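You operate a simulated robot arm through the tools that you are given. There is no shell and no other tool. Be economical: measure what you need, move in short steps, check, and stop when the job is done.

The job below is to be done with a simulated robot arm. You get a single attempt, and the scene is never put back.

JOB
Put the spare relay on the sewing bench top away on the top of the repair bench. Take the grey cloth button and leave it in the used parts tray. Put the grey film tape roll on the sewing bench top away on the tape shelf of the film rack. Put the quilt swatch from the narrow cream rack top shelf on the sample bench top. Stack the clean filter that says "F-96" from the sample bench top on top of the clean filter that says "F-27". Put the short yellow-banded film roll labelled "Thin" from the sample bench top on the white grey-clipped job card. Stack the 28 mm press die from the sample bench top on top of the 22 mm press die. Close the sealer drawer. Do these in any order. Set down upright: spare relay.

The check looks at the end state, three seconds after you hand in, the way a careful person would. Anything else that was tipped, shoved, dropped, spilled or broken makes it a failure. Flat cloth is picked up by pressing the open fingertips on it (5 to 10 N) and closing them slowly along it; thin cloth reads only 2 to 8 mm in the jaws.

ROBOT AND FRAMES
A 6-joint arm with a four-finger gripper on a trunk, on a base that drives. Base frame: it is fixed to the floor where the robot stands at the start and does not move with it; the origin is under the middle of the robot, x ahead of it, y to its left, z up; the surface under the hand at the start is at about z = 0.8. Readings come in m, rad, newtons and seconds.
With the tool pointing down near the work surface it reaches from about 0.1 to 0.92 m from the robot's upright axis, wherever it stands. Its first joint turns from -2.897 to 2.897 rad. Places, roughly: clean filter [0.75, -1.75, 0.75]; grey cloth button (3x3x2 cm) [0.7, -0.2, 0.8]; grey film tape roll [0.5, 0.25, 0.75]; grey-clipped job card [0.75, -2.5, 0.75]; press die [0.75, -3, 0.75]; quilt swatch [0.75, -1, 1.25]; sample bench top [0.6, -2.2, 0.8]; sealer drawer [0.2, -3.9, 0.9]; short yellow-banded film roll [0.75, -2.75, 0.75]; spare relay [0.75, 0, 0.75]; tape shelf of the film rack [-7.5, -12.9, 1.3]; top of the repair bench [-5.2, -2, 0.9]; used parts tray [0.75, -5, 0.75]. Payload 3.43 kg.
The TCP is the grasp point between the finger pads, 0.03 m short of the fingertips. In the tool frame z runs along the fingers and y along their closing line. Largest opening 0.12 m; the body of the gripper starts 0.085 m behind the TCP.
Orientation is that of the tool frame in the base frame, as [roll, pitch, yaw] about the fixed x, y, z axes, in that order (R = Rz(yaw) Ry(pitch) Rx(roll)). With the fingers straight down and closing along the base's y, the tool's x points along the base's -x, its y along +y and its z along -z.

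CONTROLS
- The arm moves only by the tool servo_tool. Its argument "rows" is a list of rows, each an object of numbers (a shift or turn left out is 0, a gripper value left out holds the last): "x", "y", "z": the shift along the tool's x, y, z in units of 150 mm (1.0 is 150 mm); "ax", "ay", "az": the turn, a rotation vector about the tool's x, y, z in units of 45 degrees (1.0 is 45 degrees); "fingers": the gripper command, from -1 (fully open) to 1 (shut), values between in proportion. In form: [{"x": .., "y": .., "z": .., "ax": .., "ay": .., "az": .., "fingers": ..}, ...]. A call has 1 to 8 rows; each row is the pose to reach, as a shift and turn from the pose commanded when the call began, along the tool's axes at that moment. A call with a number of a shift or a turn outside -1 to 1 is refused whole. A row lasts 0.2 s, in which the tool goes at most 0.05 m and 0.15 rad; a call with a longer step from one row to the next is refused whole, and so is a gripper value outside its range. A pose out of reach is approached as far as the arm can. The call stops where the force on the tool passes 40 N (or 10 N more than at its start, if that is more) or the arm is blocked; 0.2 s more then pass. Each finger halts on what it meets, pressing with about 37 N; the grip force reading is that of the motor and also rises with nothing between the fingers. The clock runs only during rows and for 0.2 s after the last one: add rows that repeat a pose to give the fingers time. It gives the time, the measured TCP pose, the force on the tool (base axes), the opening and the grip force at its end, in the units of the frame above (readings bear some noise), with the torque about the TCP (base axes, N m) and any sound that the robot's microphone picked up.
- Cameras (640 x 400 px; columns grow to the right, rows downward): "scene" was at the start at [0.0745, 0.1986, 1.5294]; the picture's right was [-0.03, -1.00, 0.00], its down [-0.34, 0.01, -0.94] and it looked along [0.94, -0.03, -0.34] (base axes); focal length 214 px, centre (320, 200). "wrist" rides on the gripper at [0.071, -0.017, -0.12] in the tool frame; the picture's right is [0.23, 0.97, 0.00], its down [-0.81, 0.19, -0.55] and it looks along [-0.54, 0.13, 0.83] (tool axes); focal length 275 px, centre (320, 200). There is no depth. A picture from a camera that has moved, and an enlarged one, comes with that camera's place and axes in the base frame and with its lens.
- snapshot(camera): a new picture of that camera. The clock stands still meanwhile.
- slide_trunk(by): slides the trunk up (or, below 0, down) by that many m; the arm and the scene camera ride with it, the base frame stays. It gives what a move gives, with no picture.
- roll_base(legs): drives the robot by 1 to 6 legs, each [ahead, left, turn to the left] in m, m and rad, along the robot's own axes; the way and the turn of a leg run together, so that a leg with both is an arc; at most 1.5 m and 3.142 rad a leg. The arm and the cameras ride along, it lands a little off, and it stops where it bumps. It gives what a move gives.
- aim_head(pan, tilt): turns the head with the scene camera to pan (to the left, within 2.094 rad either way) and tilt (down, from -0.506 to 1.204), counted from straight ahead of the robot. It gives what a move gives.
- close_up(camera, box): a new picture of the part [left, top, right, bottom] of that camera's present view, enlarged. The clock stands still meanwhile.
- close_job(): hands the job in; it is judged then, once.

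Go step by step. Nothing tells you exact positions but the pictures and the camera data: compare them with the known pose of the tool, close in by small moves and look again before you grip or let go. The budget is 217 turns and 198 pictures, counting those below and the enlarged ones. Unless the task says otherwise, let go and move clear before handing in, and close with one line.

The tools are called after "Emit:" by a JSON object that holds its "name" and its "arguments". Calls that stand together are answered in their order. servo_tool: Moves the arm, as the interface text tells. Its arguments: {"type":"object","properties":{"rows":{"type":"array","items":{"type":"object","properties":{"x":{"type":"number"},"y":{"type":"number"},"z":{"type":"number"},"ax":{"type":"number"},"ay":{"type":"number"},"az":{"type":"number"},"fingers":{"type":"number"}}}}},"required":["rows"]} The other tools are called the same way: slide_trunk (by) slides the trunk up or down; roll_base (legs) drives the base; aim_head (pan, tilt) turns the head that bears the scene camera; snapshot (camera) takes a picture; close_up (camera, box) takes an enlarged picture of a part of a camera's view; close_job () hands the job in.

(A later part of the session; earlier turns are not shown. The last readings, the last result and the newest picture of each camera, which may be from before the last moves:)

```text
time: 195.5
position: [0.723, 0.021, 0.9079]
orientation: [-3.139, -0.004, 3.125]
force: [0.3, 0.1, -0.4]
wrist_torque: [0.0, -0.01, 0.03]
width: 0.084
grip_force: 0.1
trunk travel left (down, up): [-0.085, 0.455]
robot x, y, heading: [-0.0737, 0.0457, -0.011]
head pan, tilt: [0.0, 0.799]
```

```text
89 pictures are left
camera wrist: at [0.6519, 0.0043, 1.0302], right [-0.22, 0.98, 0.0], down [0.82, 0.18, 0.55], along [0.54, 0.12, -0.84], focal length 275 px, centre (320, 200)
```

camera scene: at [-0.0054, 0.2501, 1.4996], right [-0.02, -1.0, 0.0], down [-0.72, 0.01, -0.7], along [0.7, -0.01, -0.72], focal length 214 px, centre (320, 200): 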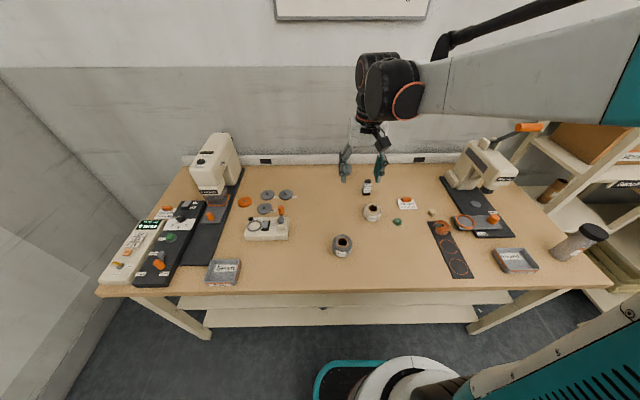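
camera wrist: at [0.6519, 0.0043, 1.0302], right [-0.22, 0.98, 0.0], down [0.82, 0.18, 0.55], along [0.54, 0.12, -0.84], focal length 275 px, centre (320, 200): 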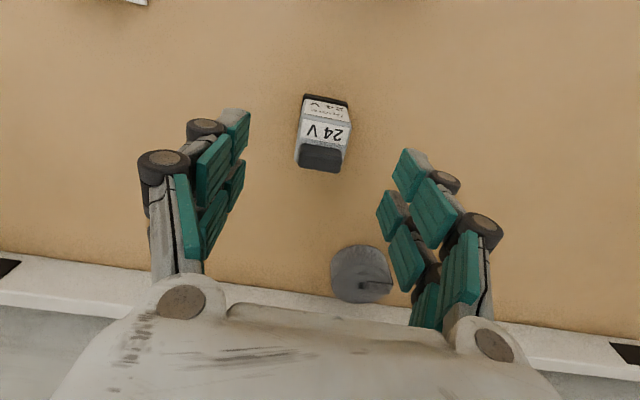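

Emit:
{"name": "servo_tool", "arguments": {"rows": [{"x": 0.015, "z": 0.2}, {"x": 0.015, "z": 0.43}, {"x": 0.015, "z": 0.43, "fingers": 0.1}, {"x": 0.015, "z": 0.43, "fingers": 0.5}, {"x": 0.015, "z": 0.43, "fingers": 1}, {"x": 0.015, "z": 0.43, "fingers": 1}]}}

Emit:
{"name": "snapshot", "arguments": {"camera": "wrist"}}

```text
time: 196.9
position: [0.7211, 0.0208, 0.844]
orientation: [-3.139, -0.004, 3.126]
force: [0.5, 0.1, 0.4]
wrist_torque: [-0.04, -0.01, 0.02]
width: 0.0353
grip_force: 37.6
trunk travel left (down, up): [-0.085, 0.455]
robot x, y, heading: [-0.0742, 0.0514, -0.013]
head pan, tilt: [0.0, 0.799]
```

```text
88 pictures are left
camera wrist: at [0.6503, 0.0047, 0.9656], right [-0.22, 0.98, 0.0], down [0.82, 0.18, 0.55], along [0.54, 0.12, -0.84], focal length 275 px, centre (320, 200)
```

wrist: 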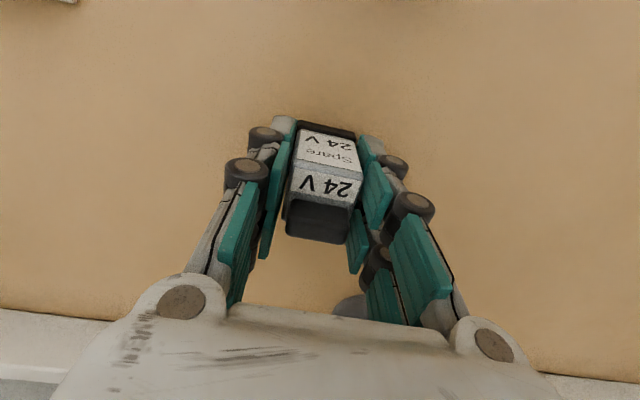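

Gripped at 35 mm. I lift, retract, back off and turn to look toward the repair bench.

Emit:
{"name": "servo_tool", "arguments": {"rows": [{"z": -0.3}, {"z": -0.6}, {"z": -0.9}, {"z": -1}, {"z": -1, "x": 0.3}, {"z": -1, "x": 0.6}, {"z": -1, "x": 0.9}, {"z": -1, "x": 1}]}}

Emit:
{"name": "servo_tool", "arguments": {"rows": [{"z": -0.2, "x": 0.2}, {"z": -0.4, "x": 0.4}, {"z": -0.5, "x": 0.7}, {"z": -0.5, "x": 0.9}, {"z": -0.5, "x": 0.9}]}}

Emit:
{"name": "aim_head", "arguments": {"pan": 0.6, "tilt": 0.4}}

Emit:
{"name": "roll_base", "arguments": {"legs": [[-0.7, 0, 0.015], [0, 0, -1.571]]}}

Emit:
{"name": "snapshot", "arguments": {"camera": "scene"}}

```text
time: 198.7
position: [0.5708, 0.0223, 0.9954]
orientation: [-3.14, -0.003, 3.125]
force: [-0.4, 0.2, -0.2]
wrist_torque: [-0.02, 0.0, 0.0]
width: 0.0351
grip_force: 37.2
trunk travel left (down, up): [-0.085, 0.455]
robot x, y, heading: [-0.077, 0.05, -0.016]
head pan, tilt: [0.0, 0.799]
```

```text
time: 199.9
position: [0.4346, 0.0236, 1.0711]
orientation: [-3.141, -0.004, 3.127]
force: [-0.1, 0.3, -0.2]
wrist_torque: [0.05, 0.0, 0.03]
width: 0.0354
grip_force: 37.2
trunk travel left (down, up): [-0.085, 0.455]
robot x, y, heading: [-0.0732, 0.0464, -0.015]
head pan, tilt: [0.0, 0.799]
```

```text
time: 200.9
position: [0.4355, 0.0253, 1.0723]
orientation: [-3.139, -0.003, 3.126]
force: [0.1, -0.2, -0.4]
wrist_torque: [0.04, -0.02, 0.03]
width: 0.0351
grip_force: 37.4
trunk travel left (down, up): [-0.085, 0.455]
robot x, y, heading: [-0.0717, 0.0495, -0.015]
head pan, tilt: [0.6, 0.4]
```

```text
time: 208.6
position: [-0.7823, -0.4514, 1.0715]
orientation: [-3.139, -0.004, 1.575]
force: [0.2, 0.5, -0.9]
wrist_torque: [-0.01, 0.01, -0.02]
width: 0.035
grip_force: 37.1
trunk travel left (down, up): [-0.085, 0.455]
robot x, y, heading: [-0.7701, 0.0554, -1.569]
head pan, tilt: [0.6, 0.4]
```

```text
87 pictures are left
camera scene: at [-0.5146, 0.0014, 1.5347], right [-0.82, -0.57, 0.0], down [-0.22, 0.32, -0.92], along [0.52, -0.76, -0.39], focal length 214 px, centre (320, 200)
```

scene: 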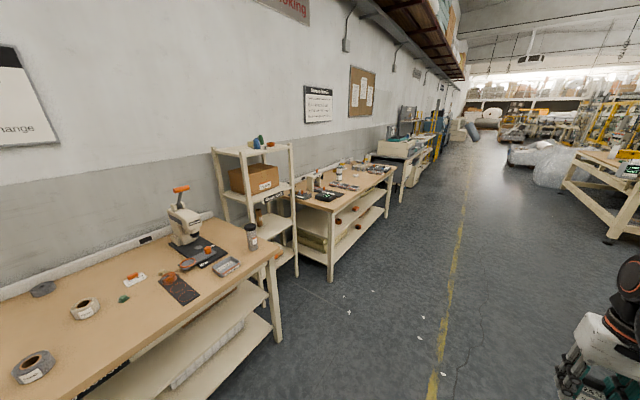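

Emit:
{"name": "aim_head", "arguments": {"pan": 0.4, "tilt": 0.3}}

Emit:
{"name": "roll_base", "arguments": {"legs": [[0, 0, -1.3]]}}

Emit:
{"name": "snapshot", "arguments": {"camera": "scene"}}

```text
time: 209.3
position: [-0.7822, -0.4521, 1.0708]
orientation: [-3.141, -0.002, 1.575]
force: [0.3, -0.7, -1.0]
wrist_torque: [-0.01, -0.03, 0.02]
width: 0.0354
grip_force: 37.3
trunk travel left (down, up): [-0.085, 0.455]
robot x, y, heading: [-0.7676, 0.0569, -1.561]
head pan, tilt: [0.4, 0.3]
```

```text
time: 212.9
position: [-1.2623, -0.0626, 1.0721]
orientation: [-3.14, -0.005, 0.27]
force: [0.1, -0.7, -0.9]
wrist_torque: [0.02, 0.0, 0.01]
width: 0.0353
grip_force: 37.4
trunk travel left (down, up): [-0.085, 0.455]
robot x, y, heading: [-0.7677, 0.0585, -2.873]
head pan, tilt: [0.4, 0.3]
```

```text
86 pictures are left
camera scene: at [-0.7688, -0.1887, 1.544], right [-0.62, 0.79, 0.0], down [0.23, 0.18, -0.96], along [-0.75, -0.59, -0.3], focal length 214 px, centre (320, 200)
```

scene: 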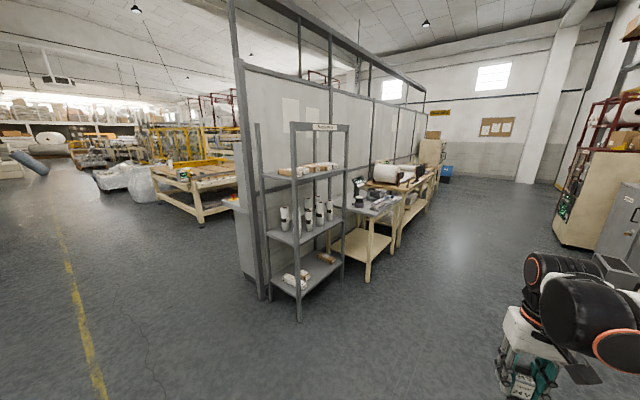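

A partition with benches runs to the far side. I zoom on it to read signs.

Emit:
{"name": "close_up", "arguments": {"camera": "scene", "box": [230, 90, 470, 290]}}

Emit:
{"name": "close_up", "arguments": {"camera": "scene", "box": [80, 90, 260, 230]}}

```text
2.00 times, centred on (350, 190) of scene
camera zoom: at [-0.7688, -0.1887, 1.544], right [-0.62, 0.79, 0.0], down [0.23, 0.18, -0.96], along [-0.75, -0.59, -0.3], focal length 429 px, centre (260, 220)
```

zoom: 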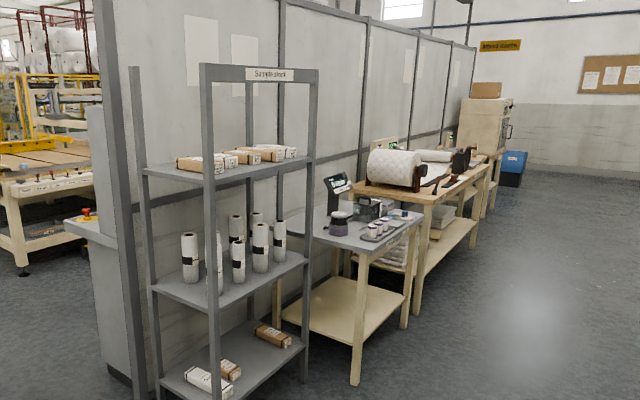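

```text
2.86 times, centred on (170, 160) of scene
camera zoom: at [-0.7688, -0.1887, 1.544], right [-0.62, 0.79, 0.0], down [0.23, 0.18, -0.96], along [-0.75, -0.59, -0.3], focal length 613 px, centre (749, 314)
```

zoom: 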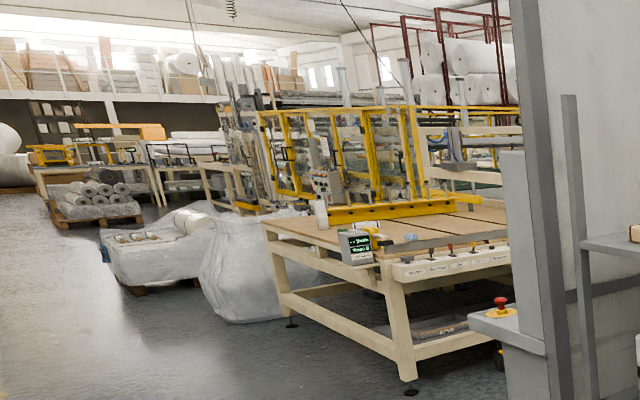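

I drive along the aisle beside the partition to about x=-4.9 and turn to face it.

Emit:
{"name": "aim_head", "arguments": {"pan": 0, "tilt": 0.5}}

Emit:
{"name": "roll_base", "arguments": {"legs": [[1.37, -0.27, 0], [1.37, -0.27, 0], [1.37, -0.27, 0], [0, 0, 1.3]]}}

Emit:
{"name": "snapshot", "arguments": {"camera": "scene"}}

```text
time: 213.8
position: [-1.2625, -0.0618, 1.0716]
orientation: [-3.141, -0.003, 0.269]
force: [0.3, 0.8, -1.6]
wrist_torque: [-0.04, 0.01, -0.01]
width: 0.0355
grip_force: 37.5
trunk travel left (down, up): [-0.085, 0.455]
robot x, y, heading: [-0.7689, 0.055, -2.878]
head pan, tilt: [0.0, 0.499]
```

```text
time: 237.0
position: [-4.9658, -0.7605, 1.0723]
orientation: [-3.14, -0.004, 1.554]
force: [-0.6, 0.4, -0.8]
wrist_torque: [0.05, 0.03, 0.01]
width: 0.0353
grip_force: 37.0
trunk travel left (down, up): [-0.085, 0.455]
robot x, y, heading: [-4.9388, -0.2573, -1.588]
head pan, tilt: [0.0, 0.499]
```

```text
83 pictures are left
camera scene: at [-4.7386, -0.3279, 1.5256], right [-1.0, 0.02, 0.0], down [0.01, 0.48, -0.88], along [-0.02, -0.88, -0.48], focal length 214 px, centre (320, 200)
```

scene: 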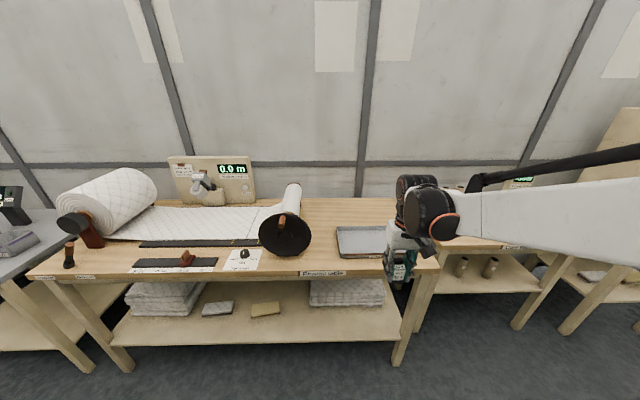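

Emit:
{"name": "close_up", "arguments": {"camera": "scene", "box": [220, 180, 420, 290]}}

Emit:
{"name": "roll_base", "arguments": {"legs": [[0, -1.0, 0]]}}

Emit:
{"name": "snapshot", "arguments": {"camera": "scene"}}

```text
3.20 times, centred on (320, 235) of scene
camera zoom: at [-4.7386, -0.3279, 1.5256], right [-1.0, 0.02, 0.0], down [0.01, 0.48, -0.88], along [-0.02, -0.88, -0.48], focal length 686 px, centre (320, 88)
```

zoom: 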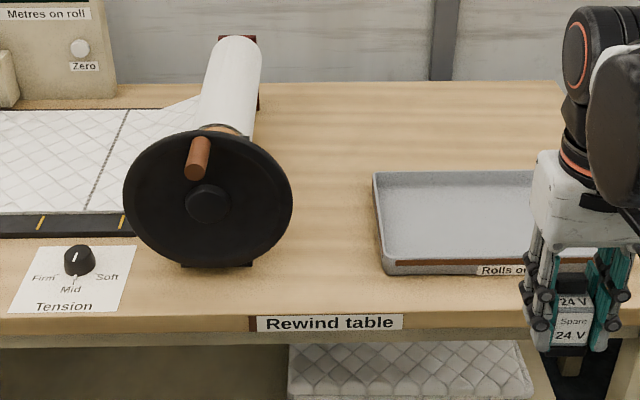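

```text
time: 242.2
position: [-5.9698, -0.7436, 1.0713]
orientation: [-3.141, -0.003, 1.554]
force: [-0.8, -0.5, -0.9]
wrist_torque: [0.03, 0.0, -0.02]
width: 0.0351
grip_force: 37.0
trunk travel left (down, up): [-0.085, 0.455]
robot x, y, heading: [-5.9438, -0.2382, -1.59]
head pan, tilt: [0.0, 0.499]
```

```text
81 pictures are left
camera scene: at [-5.7438, -0.3097, 1.5256], right [-1.0, 0.02, 0.0], down [0.01, 0.48, -0.88], along [-0.02, -0.88, -0.48], focal length 214 px, centre (320, 200)
```

scene: 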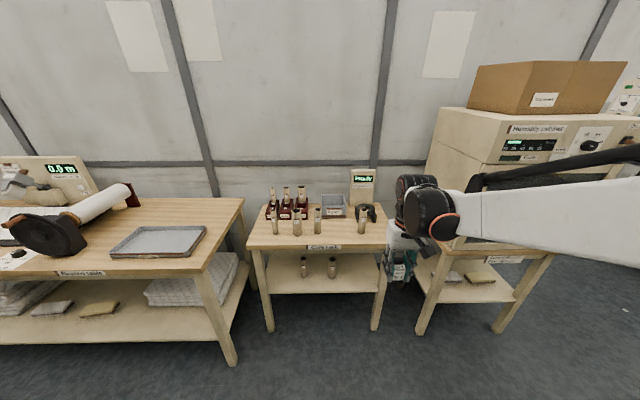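

These are the rewind table and others on this side; the repair bench at y≈-2 must be behind the partition. I go back around the partition's near end.

Emit:
{"name": "roll_base", "arguments": {"legs": [[-0.15, 0, 0.02], [0, 1.5, 0], [0, 1.5, 0], [0, 1.5, 0], [0, 0.5, 0]]}}

Emit:
{"name": "aim_head", "arguments": {"pan": -0.4, "tilt": 0.4}}

Emit:
{"name": "roll_base", "arguments": {"legs": [[1.2, 0, 0], [1.2, 0, 0], [0, 0, -1.57]]}}

Emit:
{"name": "snapshot", "arguments": {"camera": "scene"}}

```text
time: 267.2
position: [-0.9644, -0.5603, 1.0708]
orientation: [-3.139, -0.005, 1.578]
force: [-0.8, 0.2, 0.1]
wrist_torque: [-0.01, -0.02, 0.02]
width: 0.0351
grip_force: 36.7
trunk travel left (down, up): [-0.085, 0.455]
robot x, y, heading: [-0.9502, -0.0555, -1.561]
head pan, tilt: [0.0, 0.499]
```

```text
time: 268.1
position: [-0.9646, -0.5591, 1.0711]
orientation: [-3.141, -0.004, 1.581]
force: [0.2, 0.1, -0.4]
wrist_torque: [-0.01, -0.01, -0.01]
width: 0.0352
grip_force: 37.0
trunk travel left (down, up): [-0.085, 0.455]
robot x, y, heading: [-0.9518, -0.047, -1.56]
head pan, tilt: [-0.4, 0.4]
```

```text
time: 283.7
position: [-1.4385, -2.4487, 1.0718]
orientation: [-3.142, -0.003, 0.014]
force: [0.3, 0.2, -0.8]
wrist_torque: [0.03, 0.05, 0.0]
width: 0.0352
grip_force: 37.4
trunk travel left (down, up): [-0.085, 0.455]
robot x, y, heading: [-0.9318, -2.4614, -3.13]
head pan, tilt: [-0.4, 0.4]
```

```text
80 pictures are left
camera scene: at [-0.9996, -2.6396, 1.5351], right [0.18, 0.98, 0.0], down [0.38, -0.07, -0.92], along [-0.91, 0.17, -0.39], focal length 214 px, centre (320, 200)
```

scene: 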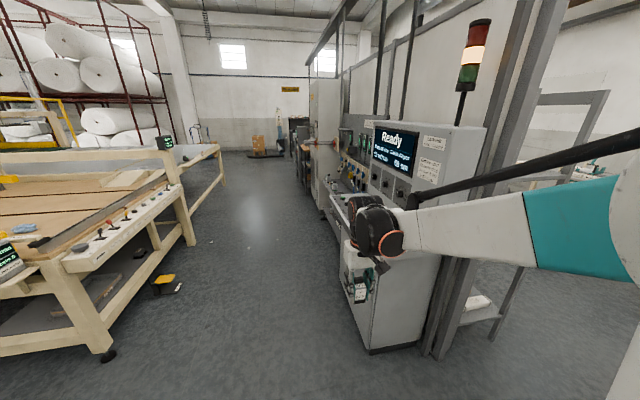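

There is a corridor between the quilting machine and the consoles. I drive down it.

Emit:
{"name": "roll_base", "arguments": {"legs": [[0, 0.6, -0.011], [1.4, 0, 0], [1.0, 0, 0]]}}

Emit:
{"name": "snapshot", "arguments": {"camera": "scene"}}

```text
time: 298.3
position: [-3.8146, -3.0828, 1.0717]
orientation: [-3.14, -0.004, 0.017]
force: [0.2, 0.1, -0.6]
wrist_torque: [-0.02, 0.01, -0.01]
width: 0.0351
grip_force: 37.4
trunk travel left (down, up): [-0.085, 0.455]
robot x, y, heading: [-3.3076, -3.0905, -3.123]
head pan, tilt: [-0.4, 0.4]
```

```text
79 pictures are left
camera scene: at [-3.3749, -3.273, 1.5364], right [0.18, 0.98, 0.0], down [0.37, -0.07, -0.93], along [-0.91, 0.17, -0.37], focal length 214 px, centre (320, 200)
```

scene: 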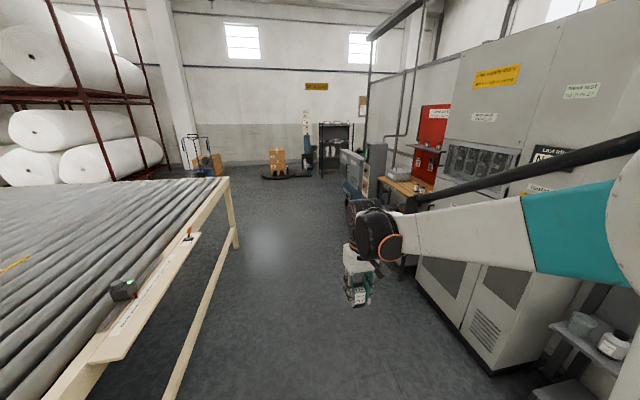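

The wooden bench with the red panel ahead looks like the repair bench. I drive up and turn to face it.

Emit:
{"name": "aim_head", "arguments": {"pan": 0, "tilt": 0.6}}

Emit:
{"name": "roll_base", "arguments": {"legs": [[1.3, 0.1, -0.02], [0.6, 0, 0], [0, 0, -1.57]]}}

Emit:
{"name": "snapshot", "arguments": {"camera": "scene"}}

```text
time: 299.2
position: [-3.8145, -3.0839, 1.0717]
orientation: [-3.14, -0.002, 0.017]
force: [-0.5, 0.4, -0.9]
wrist_torque: [0.01, 0.0, -0.03]
width: 0.0352
grip_force: 37.1
trunk travel left (down, up): [-0.085, 0.455]
robot x, y, heading: [-3.3094, -3.0905, -3.126]
head pan, tilt: [0.0, 0.6]
```

```text
time: 312.7
position: [-5.1991, -2.6875, 1.0696]
orientation: [-3.141, -0.004, -1.595]
force: [0.3, 1.2, -0.8]
wrist_torque: [0.0, 0.03, 0.06]
width: 0.0352
grip_force: 37.1
trunk travel left (down, up): [-0.085, 0.455]
robot x, y, heading: [-5.2282, -3.1933, 1.544]
head pan, tilt: [0.0, 0.6]
```

```text
78 pictures are left
camera scene: at [-5.4255, -3.1191, 1.5165], right [1.0, -0.02, 0.0], down [-0.01, -0.56, -0.82], along [0.02, 0.82, -0.57], focal length 214 px, centre (320, 200)
```

scene: 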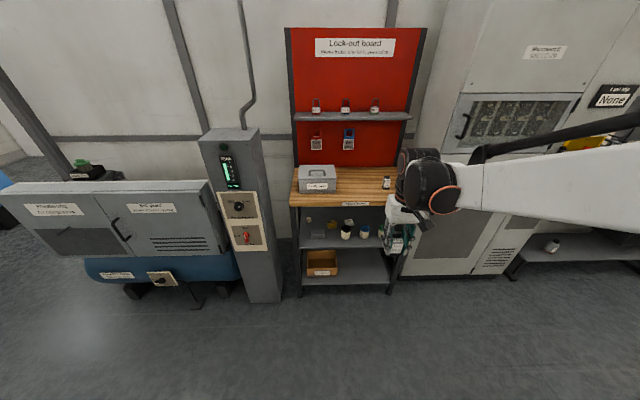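

Emit:
{"name": "close_up", "arguments": {"camera": "scene", "box": [270, 140, 430, 240]}}

```text
4.00 times, centred on (350, 190) of scene
camera zoom: at [-5.4255, -3.1191, 1.5165], right [1.0, -0.02, 0.0], down [-0.01, -0.56, -0.82], along [0.02, 0.82, -0.57], focal length 858 px, centre (200, 240)
```

zoom: 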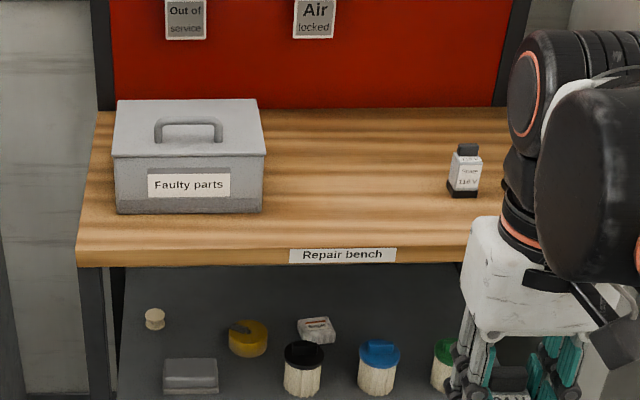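

Confirmed: "Repair bench". There is a free spot around (-5.18,-2.09) between the box and the other relay. I drive 0.4 m closer.

Emit:
{"name": "roll_base", "arguments": {"legs": [[0.4, 0, 0.026]]}}

Emit:
{"name": "snapshot", "arguments": {"camera": "scene"}}

Emit:
{"name": "snapshot", "arguments": {"camera": "wrist"}}

```text
time: 315.2
position: [-5.2087, -2.2846, 1.0706]
orientation: [-3.139, -0.004, -1.567]
force: [-0.2, -0.2, -0.2]
wrist_torque: [-0.02, 0.0, 0.02]
width: 0.035
grip_force: 36.9
trunk travel left (down, up): [-0.085, 0.455]
robot x, y, heading: [-5.2222, -2.7931, 1.575]
head pan, tilt: [0.0, 0.6]
```

```text
76 pictures are left
camera scene: at [-5.4232, -2.7228, 1.5165], right [1.0, 0.0, 0.0], down [0.0, -0.57, -0.82], along [0.0, 0.82, -0.57], focal length 214 px, centre (320, 200)
```

scene: 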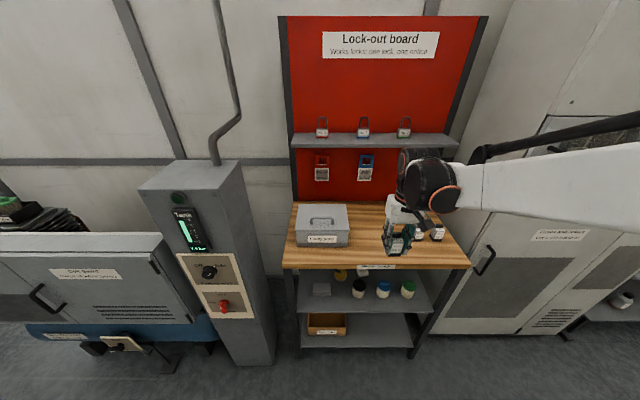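

```text
75 pictures are left
camera wrist: at [-5.1912, -2.3563, 1.1928], right [-0.97, -0.23, 0.0], down [-0.2, 0.81, 0.55], along [-0.13, 0.53, -0.84], focal length 275 px, centre (320, 200)
```

wrist: 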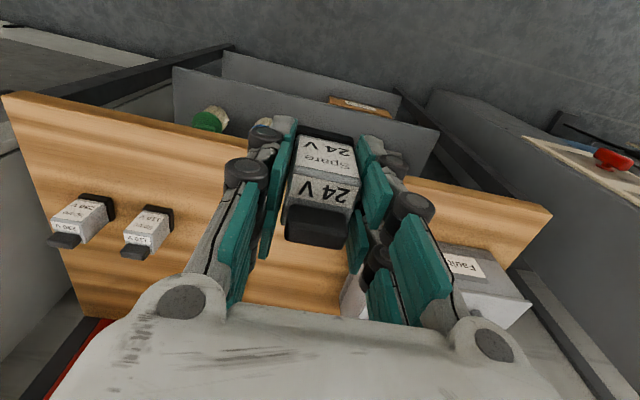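

The free spot is between x≈-5.27 (box) and -5.06 (110 V relay). I move to (-5.163,-2.10).

Emit:
{"name": "servo_tool", "arguments": {"rows": [{"x": -0.25, "y": -0.1}, {"x": -0.5, "y": -0.2}, {"x": -0.75, "y": -0.31}, {"x": -1, "y": -0.31}, {"x": -1, "y": -0.31}]}}

Emit:
{"name": "servo_tool", "arguments": {"rows": [{"x": -0.2}, {"x": -0.23}, {"x": -0.23, "z": 0.2}, {"x": -0.23, "z": 0.35}, {"x": -0.23, "z": 0.35}]}}

Emit:
{"name": "snapshot", "arguments": {"camera": "wrist"}}

Emit:
{"name": "close_up", "arguments": {"camera": "scene", "box": [280, 140, 480, 280]}}

```text
time: 316.4
position: [-5.1634, -2.1331, 1.0701]
orientation: [-3.14, -0.005, -1.568]
force: [-0.4, 0.5, -1.2]
wrist_torque: [-0.03, 0.01, 0.02]
width: 0.0351
grip_force: 36.9
trunk travel left (down, up): [-0.085, 0.455]
robot x, y, heading: [-5.2202, -2.7958, 1.58]
head pan, tilt: [0.0, 0.6]
```

```text
time: 317.6
position: [-5.1621, -2.0997, 1.0181]
orientation: [-3.14, -0.004, -1.567]
force: [0.0, 0.1, -1.3]
wrist_torque: [0.02, -0.02, -0.01]
width: 0.0354
grip_force: 36.9
trunk travel left (down, up): [-0.085, 0.455]
robot x, y, heading: [-5.2241, -2.7913, 1.575]
head pan, tilt: [0.0, 0.6]
```

```text
74 pictures are left
camera wrist: at [-5.1453, -2.1711, 1.139], right [-0.97, -0.23, 0.0], down [-0.2, 0.81, 0.55], along [-0.13, 0.53, -0.84], focal length 275 px, centre (320, 200)
```

wrist: 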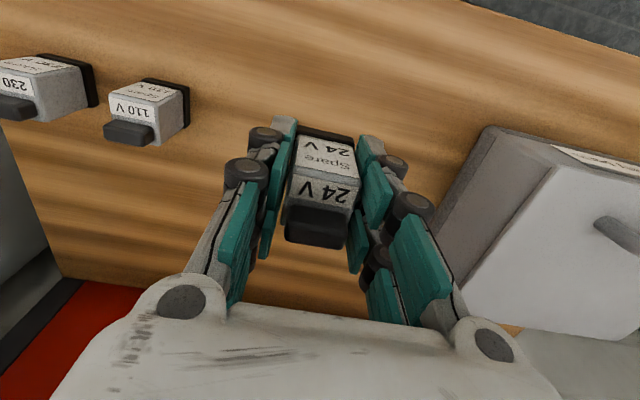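

```text
2.86 times, centred on (380, 210) of scene
camera zoom: at [-5.4232, -2.7225, 1.5165], right [1.0, 0.0, 0.0], down [0.0, -0.57, -0.82], along [0.0, 0.82, -0.57], focal length 613 px, centre (149, 171)
```

zoom: 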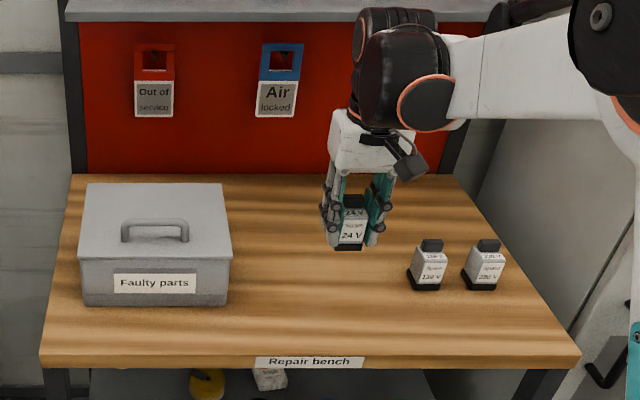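

Clear spot. I lower toward the bench (surface ≈0.86).

Emit:
{"name": "servo_tool", "arguments": {"rows": [{"z": 0.25}, {"z": 0.45}, {"z": 0.55}, {"z": 0.6}, {"z": 0.63}, {"z": 0.66}, {"z": 0.68}]}}

Emit:
{"name": "close_up", "arguments": {"camera": "scene", "box": [360, 180, 460, 260]}}

```text
time: 319.2
position: [-5.1636, -2.102, 0.918]
orientation: [-3.139, -0.001, -1.566]
force: [0.5, 2.7, 31.1]
wrist_torque: [0.11, -0.03, 0.0]
width: 0.0358
grip_force: 37.1
trunk travel left (down, up): [-0.085, 0.455]
robot x, y, heading: [-5.2214, -2.7941, 1.575]
head pan, tilt: [0.0, 0.6]
```

```text
5.00 times, centred on (410, 220) of scene
camera zoom: at [-5.4233, -2.7251, 1.5168], right [1.0, 0.0, 0.0], down [0.0, -0.56, -0.83], along [0.0, 0.83, -0.56], focal length 1072 px, centre (-130, 100)
```

zoom: 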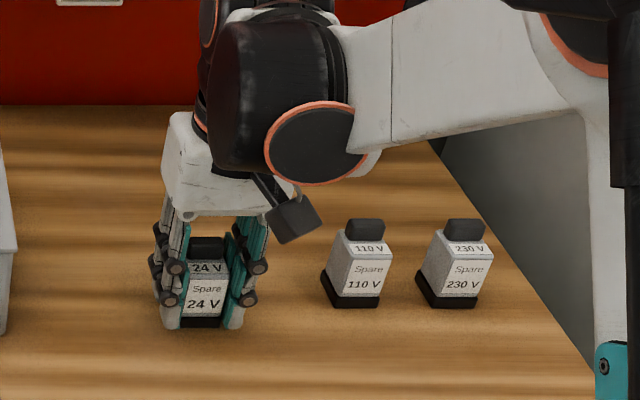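

In contact at TCP 0.918. I release and lift.

Emit:
{"name": "servo_tool", "arguments": {"rows": [{"z": -0.02}, {"z": -0.02, "fingers": 0.2}, {"z": -0.02, "fingers": 0.05}, {"z": -0.02, "fingers": 0.05}, {"z": -0.3}, {"z": -0.6}, {"z": -0.9}, {"z": -1}]}}

Emit:
{"name": "servo_tool", "arguments": {"rows": [{"x": 0.3}, {"x": 0.6}, {"x": 0.9}, {"x": 1}]}}

Emit:
{"name": "close_up", "arguments": {"camera": "scene", "box": [340, 170, 460, 260]}}

```text
time: 321.0
position: [-5.1629, -2.1003, 1.0669]
orientation: [-3.141, -0.002, -1.567]
force: [1.4, -0.6, 1.0]
wrist_torque: [0.03, -0.01, 0.02]
width: 0.0573
grip_force: 0.1
trunk travel left (down, up): [-0.085, 0.455]
robot x, y, heading: [-5.2204, -2.7936, 1.57]
head pan, tilt: [0.0, 0.6]
```

```text
time: 322.0
position: [-5.1634, -2.2505, 1.0683]
orientation: [-3.141, -0.004, -1.567]
force: [-0.5, 0.1, -0.5]
wrist_torque: [0.04, 0.0, -0.02]
width: 0.0568
grip_force: 0.0
trunk travel left (down, up): [-0.085, 0.455]
robot x, y, heading: [-5.2205, -2.7923, 1.575]
head pan, tilt: [0.0, 0.6]
```

```text
4.44 times, centred on (400, 215) of scene
camera zoom: at [-5.4232, -2.7235, 1.5165], right [1.0, 0.0, 0.0], down [0.0, -0.56, -0.83], along [0.0, 0.83, -0.56], focal length 953 px, centre (-36, 133)
```

zoom: 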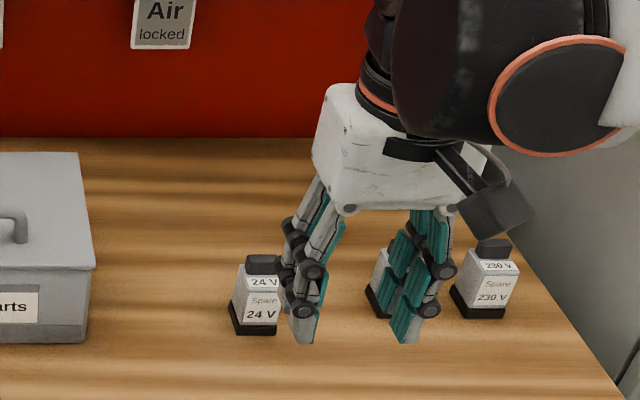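

The relay stands upright on the repair bench. Now I return for the grey tape roll by the same route.

Emit:
{"name": "roll_base", "arguments": {"legs": [[-0.33, 0, 0], [0, -1.5, 0], [0, -1.5, 0], [0, -1.3, 0], [0, 0, -1.575], [0, 1.5, 0]]}}

Emit:
{"name": "aim_head", "arguments": {"pan": 0, "tilt": 0.8}}

Emit:
{"name": "roll_base", "arguments": {"legs": [[0, 1.5, 0]]}}

Emit:
{"name": "snapshot", "arguments": {"camera": "scene"}}

```text
time: 355.1
position: [-0.4403, -1.5777, 1.0667]
orientation: [-3.138, -0.005, -3.113]
force: [0.0, 0.9, 0.0]
wrist_torque: [0.01, -0.01, 0.02]
width: 0.0569
grip_force: 0.0
trunk travel left (down, up): [-0.085, 0.455]
robot x, y, heading: [-0.9871, -1.5282, 0.031]
head pan, tilt: [0.0, 0.6]
```

```text
time: 355.9
position: [-0.4407, -1.5777, 1.067]
orientation: [-3.141, 0.0, -3.114]
force: [-0.2, 0.2, -0.2]
wrist_torque: [-0.02, 0.0, 0.03]
width: 0.057
grip_force: 0.1
trunk travel left (down, up): [-0.085, 0.455]
robot x, y, heading: [-0.9868, -1.5266, 0.024]
head pan, tilt: [0.0, 0.799]
```

```text
time: 363.3
position: [-0.4873, -0.0689, 1.0669]
orientation: [-3.139, -0.003, -3.105]
force: [-0.3, 0.1, 1.0]
wrist_torque: [0.01, 0.02, 0.01]
width: 0.0572
grip_force: 0.1
trunk travel left (down, up): [-0.085, 0.455]
robot x, y, heading: [-1.0333, -0.0246, 0.036]
head pan, tilt: [0.0, 0.799]
```

```text
70 pictures are left
camera scene: at [-0.9759, 0.1785, 1.4996], right [0.04, -1.0, 0.0], down [-0.72, -0.03, -0.7], along [0.7, 0.02, -0.72], focal length 214 px, centre (320, 200)
```

scene: 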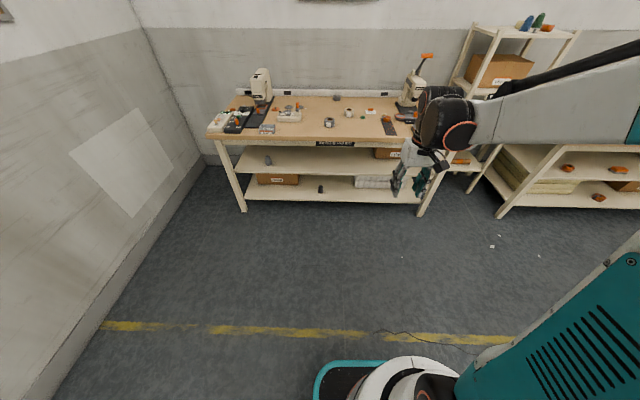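

Emit:
{"name": "roll_base", "arguments": {"legs": [[0.85, 0.22, -0.036]]}}

Emit:
{"name": "servo_tool", "arguments": {"rows": [{"fingers": -0.5}, {"fingers": -0.6}, {"fingers": -0.6}]}}

Emit:
{"name": "snapshot", "arguments": {"camera": "wrist"}}

Emit:
{"name": "snapshot", "arguments": {"camera": "scene"}}

```text
time: 367.9
position: [0.3607, 0.1517, 1.0661]
orientation: [-3.14, -0.002, -3.135]
force: [-0.5, 0.9, -0.2]
wrist_torque: [-0.01, 0.03, 0.02]
width: 0.0571
grip_force: 0.1
trunk travel left (down, up): [-0.085, 0.455]
robot x, y, heading: [-0.1814, 0.2135, 0.006]
head pan, tilt: [0.0, 0.799]
```

```text
time: 368.8
position: [0.36, 0.1515, 1.0659]
orientation: [-3.139, -0.004, -3.135]
force: [-0.3, -0.3, 0.6]
wrist_torque: [-0.03, -0.01, 0.02]
width: 0.0962
grip_force: 0.1
trunk travel left (down, up): [-0.085, 0.455]
robot x, y, heading: [-0.1825, 0.212, 0.01]
head pan, tilt: [0.0, 0.799]
```

```text
69 pictures are left
camera wrist: at [0.2898, 0.1336, 1.1879], right [-0.24, 0.97, 0.0], down [0.81, 0.2, 0.55], along [0.53, 0.13, -0.84], focal length 275 px, centre (320, 200)
```

wrist: 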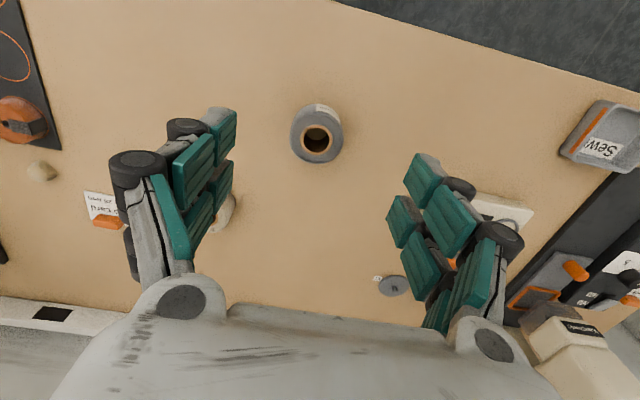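

```text
68 pictures are left
camera scene: at [-0.1212, 0.413, 1.4996], right [0.01, -1.0, 0.0], down [-0.72, 0.0, -0.7], along [0.7, 0.0, -0.72], focal length 214 px, centre (320, 200)
```

scene: 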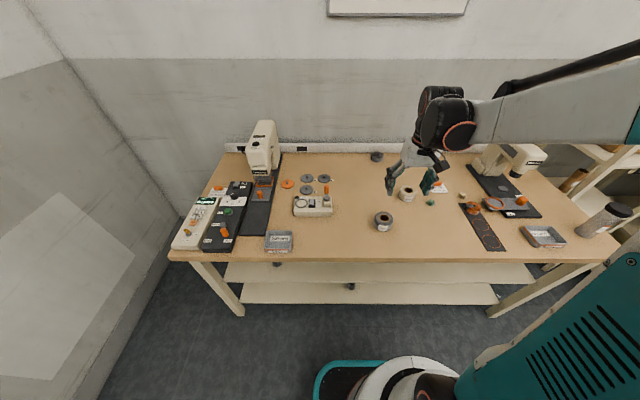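

The grey roll is at about (0.409,0.162), top z≈0.86. I move above it and lower partway.

Emit:
{"name": "servo_tool", "arguments": {"rows": [{"x": -0.2, "y": 0.067}, {"x": -0.33, "y": 0.067, "z": 0.15}, {"x": -0.33, "y": 0.067, "z": 0.4}, {"x": -0.33, "y": 0.067, "z": 0.6}, {"x": -0.33, "y": 0.067, "z": 0.6}]}}

Emit:
{"name": "snapshot", "arguments": {"camera": "wrist"}}

```text
time: 369.9
position: [0.4087, 0.1622, 0.977]
orientation: [-3.141, -0.005, -3.134]
force: [0.6, -0.5, 0.0]
wrist_torque: [-0.02, 0.02, 0.02]
width: 0.0959
grip_force: 0.1
trunk travel left (down, up): [-0.085, 0.455]
robot x, y, heading: [-0.186, 0.208, 0.007]
head pan, tilt: [0.0, 0.799]
```

```text
67 pictures are left
camera wrist: at [0.3389, 0.1447, 1.0977], right [-0.24, 0.97, 0.0], down [0.81, 0.2, 0.55], along [0.53, 0.13, -0.84], focal length 275 px, centre (320, 200)
```

wrist: 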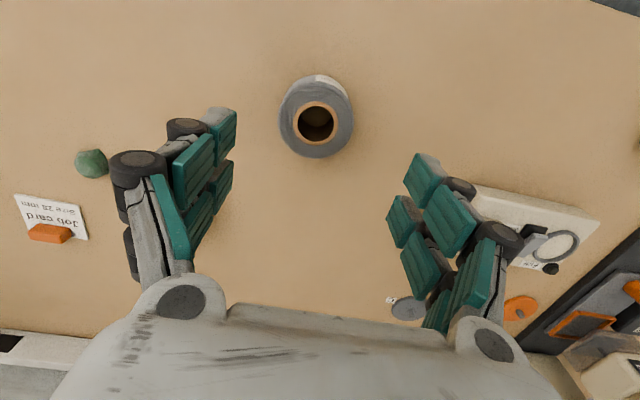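

Emit:
{"name": "servo_tool", "arguments": {"rows": [{"x": -0.015, "y": -0.02, "z": 0.25}, {"x": -0.015, "y": -0.02, "z": 0.5}, {"x": -0.015, "y": -0.02, "z": 0.75}, {"x": -0.015, "y": -0.02, "z": 0.91}, {"x": -0.015, "y": -0.02, "z": 0.91, "fingers": 0}, {"x": -0.015, "y": -0.02, "z": 0.91, "fingers": 1}, {"x": -0.015, "y": -0.02, "z": 0.91, "fingers": 1}]}}

Emit:
{"name": "snapshot", "arguments": {"camera": "wrist"}}

```text
time: 371.6
position: [0.4109, 0.1577, 0.8401]
orientation: [-3.14, -0.004, -3.135]
force: [0.6, -0.1, 0.0]
wrist_torque: [-0.02, 0.01, -0.04]
width: 0.0675
grip_force: 37.1
trunk travel left (down, up): [-0.085, 0.455]
robot x, y, heading: [-0.1846, 0.2085, 0.007]
head pan, tilt: [0.0, 0.799]
```

```text
66 pictures are left
camera wrist: at [0.3402, 0.1409, 0.961], right [-0.24, 0.97, 0.0], down [0.81, 0.2, 0.55], along [0.53, 0.13, -0.84], focal length 275 px, centre (320, 200)
```

wrist: 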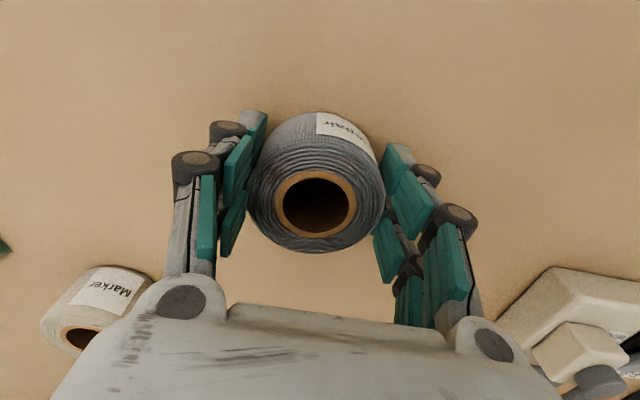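

Held. I lift, back out, turn down the aisle and look for the way to the film rack.

Emit:
{"name": "servo_tool", "arguments": {"rows": [{"z": -0.3}, {"z": -0.6}, {"z": -0.9}, {"z": -1}]}}

Emit:
{"name": "aim_head", "arguments": {"pan": 0, "tilt": 0.3}}

Emit:
{"name": "roll_base", "arguments": {"legs": [[-0.75, 0, 0], [0, 0, -1.577], [1.5, 0, 0], [1.5, 0, 0], [1.0, 0, 0]]}}

Emit:
{"name": "snapshot", "arguments": {"camera": "scene"}}

```text
time: 372.6
position: [0.4109, 0.1591, 0.9894]
orientation: [-3.14, -0.004, -3.135]
force: [-0.4, 0.5, -0.8]
wrist_torque: [0.0, 0.0, 0.02]
width: 0.0672
grip_force: 36.6
trunk travel left (down, up): [-0.085, 0.455]
robot x, y, heading: [-0.1844, 0.2127, 0.007]
head pan, tilt: [0.0, 0.799]
```

```text
time: 373.5
position: [0.4108, 0.1592, 0.988]
orientation: [-3.141, -0.004, -3.134]
force: [0.1, 0.2, -1.8]
wrist_torque: [0.0, 0.01, 0.01]
width: 0.0671
grip_force: 37.1
trunk travel left (down, up): [-0.085, 0.455]
robot x, y, heading: [-0.1827, 0.2119, 0.008]
head pan, tilt: [0.0, 0.3]
```

```text
time: 400.2
position: [-1.0029, -4.3767, 0.9907]
orientation: [-3.14, -0.004, 1.556]
force: [-0.3, -0.7, -1.7]
wrist_torque: [0.05, 0.0, 0.0]
width: 0.066
grip_force: 37.1
trunk travel left (down, up): [-0.085, 0.455]
robot x, y, heading: [-0.9358, -3.7843, -1.582]
head pan, tilt: [0.0, 0.3]
```

```text
65 pictures are left
camera scene: at [-0.7389, -3.8595, 1.544], right [-1.0, 0.01, 0.0], down [0.0, 0.3, -0.96], along [-0.01, -0.96, -0.3], focal length 214 px, centre (320, 200)
```

scene: 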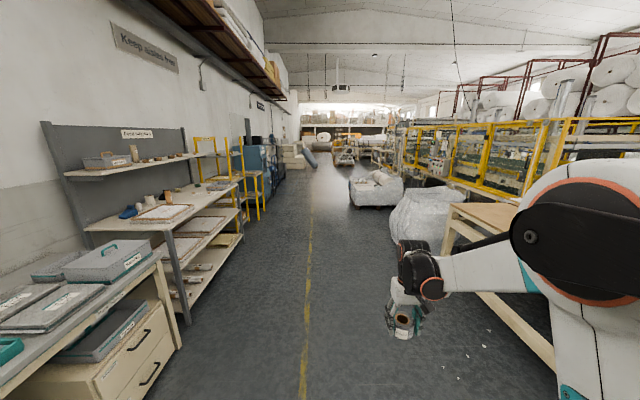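

The aisle is free; pallets stand to the right at x<-1.7. I continue down to y≈-8.5.

Emit:
{"name": "roll_base", "arguments": {"legs": [[1.5, 0.1, 0.015], [1.5, 0, 0], [1.5, 0, 0]]}}

Emit:
{"name": "aim_head", "arguments": {"pan": -0.5, "tilt": 0.25}}

Emit:
{"name": "roll_base", "arguments": {"legs": [[0.2, 0, 0]]}}

Emit:
{"name": "snapshot", "arguments": {"camera": "scene"}}

```text
refused: leg 1 is longer than a leg can be; nothing moved
```

```text
time: 401.1
position: [-1.0033, -4.3765, 0.9901]
orientation: [-3.139, -0.002, 1.557]
force: [-0.6, 0.0, -0.9]
wrist_torque: [0.04, 0.0, 0.03]
width: 0.0662
grip_force: 37.3
trunk travel left (down, up): [-0.085, 0.455]
robot x, y, heading: [-0.9425, -3.7848, -1.585]
head pan, tilt: [-0.499, 0.25]
```

```text
time: 402.7
position: [-1.0065, -4.5757, 0.99]
orientation: [-3.139, -0.004, 1.56]
force: [-0.3, 0.1, -1.5]
wrist_torque: [-0.01, -0.01, -0.01]
width: 0.0662
grip_force: 37.6
trunk travel left (down, up): [-0.085, 0.455]
robot x, y, heading: [-0.9419, -3.9857, -1.582]
head pan, tilt: [-0.499, 0.25]
```

```text
64 pictures are left
camera scene: at [-0.7861, -4.0472, 1.5487], right [-0.87, 0.49, 0.0], down [0.12, 0.22, -0.97], along [-0.48, -0.84, -0.25], focal length 214 px, centre (320, 200)
```

scene: 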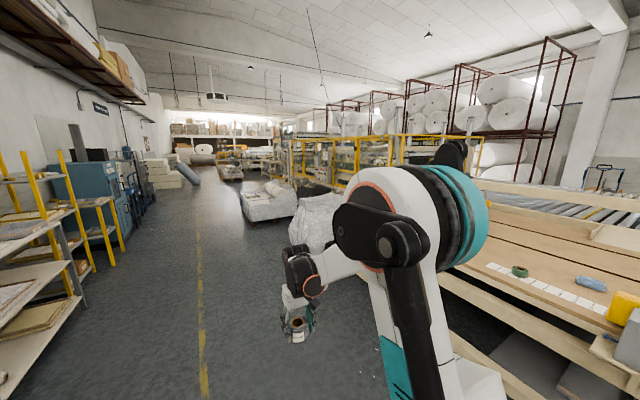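

Emit:
{"name": "roll_base", "arguments": {"legs": [[1.4, 0.1, 0.012], [1.5, 0, 0], [1.5, 0, 0]]}}

Emit:
{"name": "snapshot", "arguments": {"camera": "scene"}}

```text
time: 423.9
position: [-0.8714, -8.996, 0.9899]
orientation: [-3.138, -0.004, 1.589]
force: [-0.5, -0.2, -0.8]
wrist_torque: [-0.01, -0.04, 0.0]
width: 0.0657
grip_force: 36.9
trunk travel left (down, up): [-0.085, 0.455]
robot x, y, heading: [-0.8253, -8.4013, -1.559]
head pan, tilt: [-0.499, 0.25]
```

```text
63 pictures are left
camera scene: at [-0.668, -8.4613, 1.5487], right [-0.89, 0.46, 0.0], down [0.11, 0.22, -0.97], along [-0.45, -0.86, -0.25], focal length 214 px, centre (320, 200)
```

scene: 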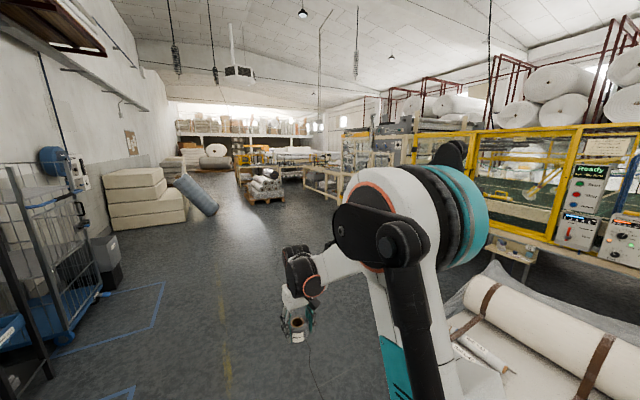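

Emit:
{"name": "roll_base", "arguments": {"legs": [[1.5, 0, -0.012], [1.2, 0, 0]]}}

Emit:
{"name": "snapshot", "arguments": {"camera": "scene"}}

```text
time: 437.0
position: [-0.8595, -11.6984, 0.9889]
orientation: [-3.14, -0.002, 1.578]
force: [-0.4, -0.1, -0.3]
wrist_torque: [0.03, 0.01, 0.03]
width: 0.0657
grip_force: 36.3
trunk travel left (down, up): [-0.085, 0.455]
robot x, y, heading: [-0.8114, -11.1019, -1.559]
head pan, tilt: [-0.499, 0.25]
```

```text
62 pictures are left
camera scene: at [-0.6518, -11.1642, 1.5487], right [-0.88, 0.47, 0.0], down [0.12, 0.22, -0.97], along [-0.46, -0.85, -0.25], focal length 214 px, centre (320, 200)
```

scene: 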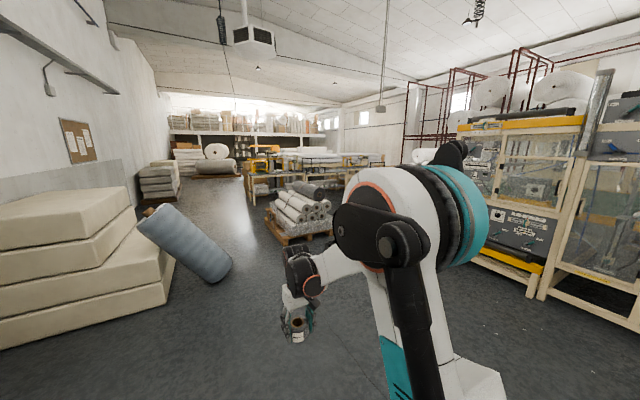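

The rack lies past the packing machine, to the right. I drive to y≈-12.9 and turn right to look along -x.

Emit:
{"name": "aim_head", "arguments": {"pan": 0.0, "tilt": 0.3}}

Emit:
{"name": "roll_base", "arguments": {"legs": [[1.5, 0, 0], [0.4, 0, 0], [0, 0, -1.57]]}}

Emit:
{"name": "snapshot", "arguments": {"camera": "scene"}}

```text
time: 437.9
position: [-0.8602, -11.6974, 0.9897]
orientation: [-3.14, -0.003, 1.579]
force: [0.0, 0.3, -1.3]
wrist_torque: [0.01, -0.02, 0.02]
width: 0.0659
grip_force: 37.5
trunk travel left (down, up): [-0.085, 0.455]
robot x, y, heading: [-0.8115, -11.1035, -1.561]
head pan, tilt: [0.0, 0.3]
```

```text
time: 451.2
position: [-1.3956, -12.9468, 0.9887]
orientation: [-3.139, -0.002, 0.005]
force: [-0.5, -0.4, -1.4]
wrist_torque: [-0.01, -0.01, -0.02]
width: 0.0653
grip_force: 36.5
trunk travel left (down, up): [-0.085, 0.455]
robot x, y, heading: [-0.8043, -12.9995, -3.139]
head pan, tilt: [0.0, 0.3]
```

```text
61 pictures are left
camera scene: at [-0.8741, -13.1985, 1.544], right [0.0, 1.0, 0.0], down [0.3, 0.0, -0.96], along [-0.96, 0.0, -0.3], focal length 214 px, centre (320, 200)
```

scene: 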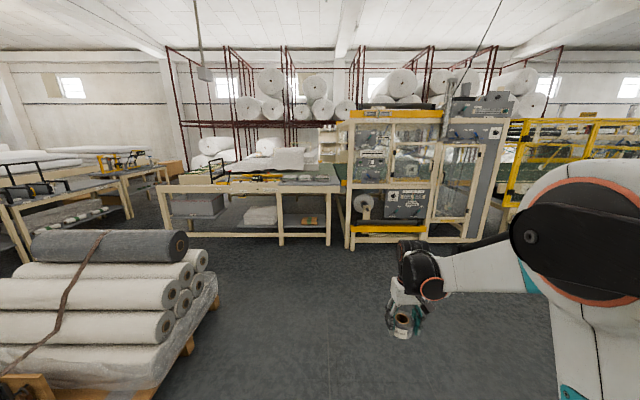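

Emit:
{"name": "close_up", "arguments": {"camera": "scene", "box": [250, 80, 450, 260]}}

Emit:
{"name": "close_up", "arguments": {"camera": "scene", "box": [60, 80, 300, 260]}}

```text
2.22 times, centred on (350, 170) of scene
camera zoom: at [-0.8741, -13.1985, 1.544], right [0.0, 1.0, 0.0], down [0.3, 0.0, -0.96], along [-0.96, 0.0, -0.3], focal length 477 px, centre (253, 267)
```

zoom: 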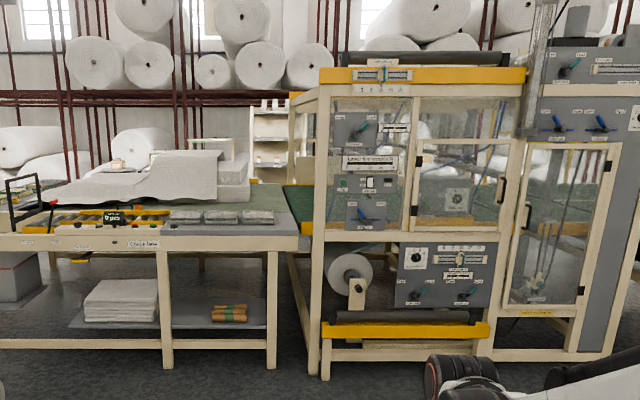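

```text
2.22 times, centred on (180, 170) of scene
camera zoom: at [-0.8741, -13.1985, 1.544], right [0.0, 1.0, 0.0], down [0.3, 0.0, -0.96], along [-0.96, 0.0, -0.3], focal length 477 px, centre (631, 267)
```

zoom: 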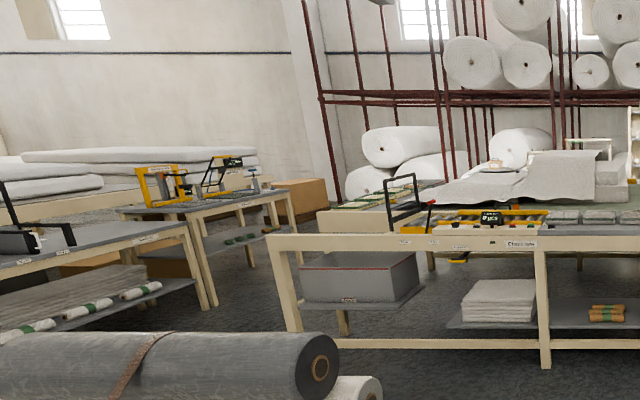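

The film rack is behind the check table line; I can go around via the gap at its left end (between table and pallet). I retract the arm, turn and strafe over there.

Emit:
{"name": "servo_tool", "arguments": {"rows": [{"x": 0.3}, {"x": 0.6}, {"x": 0.9}, {"x": 1}]}}

Emit:
{"name": "roll_base", "arguments": {"legs": [[0, 0, 1.57], [0, -1.1, 0], [0, -1.1, 0]]}}

Emit:
{"name": "snapshot", "arguments": {"camera": "scene"}}

```text
time: 452.2
position: [-1.2452, -12.9458, 0.9901]
orientation: [-3.14, -0.003, 0.006]
force: [0.4, 0.4, -1.9]
wrist_torque: [0.01, -0.01, 0.02]
width: 0.0653
grip_force: 37.4
trunk travel left (down, up): [-0.085, 0.455]
robot x, y, heading: [-0.8013, -12.9962, -3.134]
head pan, tilt: [0.0, 0.3]
```

```text
time: 466.9
position: [-3.0597, -13.4651, 0.9894]
orientation: [-3.141, -0.004, 1.577]
force: [-0.1, 1.4, -0.9]
wrist_torque: [0.0, 0.02, 0.01]
width: 0.0653
grip_force: 36.7
trunk travel left (down, up): [-0.085, 0.455]
robot x, y, heading: [-3.007, -13.0235, -1.564]
head pan, tilt: [0.0, 0.3]
```

```text
58 pictures are left
camera scene: at [-2.8052, -13.092, 1.544], right [-1.0, -0.01, 0.0], down [0.0, 0.3, -0.96], along [0.01, -0.96, -0.3], focal length 214 px, centre (320, 200)
```

scene: 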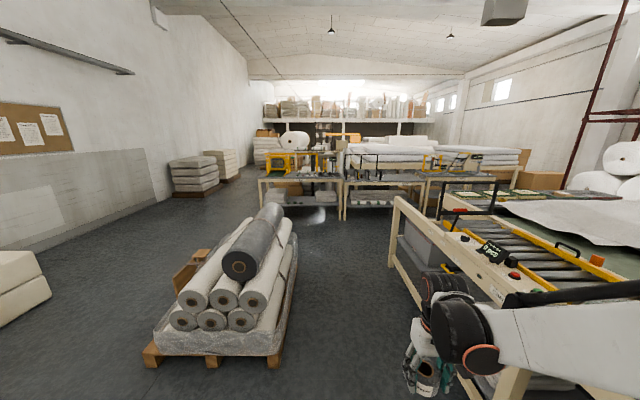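

The lane is clear. I drive forward to y≈-16.1, then turn right.

Emit:
{"name": "roll_base", "arguments": {"legs": [[1.4, -0.07, -0.006], [1.4, 0, 0], [0.3, 0, 0], [0, 0, -1.57]]}}

Emit:
{"name": "snapshot", "arguments": {"camera": "scene"}}

```text
time: 485.9
position: [-3.5074, -16.0527, 0.9894]
orientation: [-3.14, -0.003, 0.004]
force: [0.1, 0.2, -1.3]
wrist_torque: [-0.01, 0.0, -0.01]
width: 0.0654
grip_force: 36.9
trunk travel left (down, up): [-0.085, 0.455]
robot x, y, heading: [-3.064, -16.1088, -3.138]
head pan, tilt: [0.0, 0.3]
```

```text
57 pictures are left
camera scene: at [-3.1361, -16.3073, 1.544], right [0.0, 1.0, 0.0], down [0.3, 0.0, -0.96], along [-0.96, 0.0, -0.3], focal length 214 px, centre (320, 200)
```

scene: 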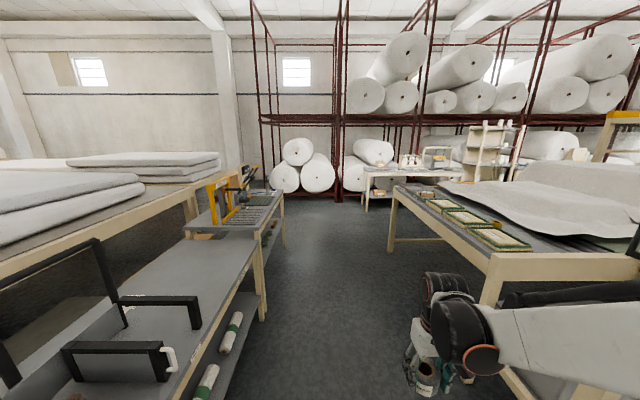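

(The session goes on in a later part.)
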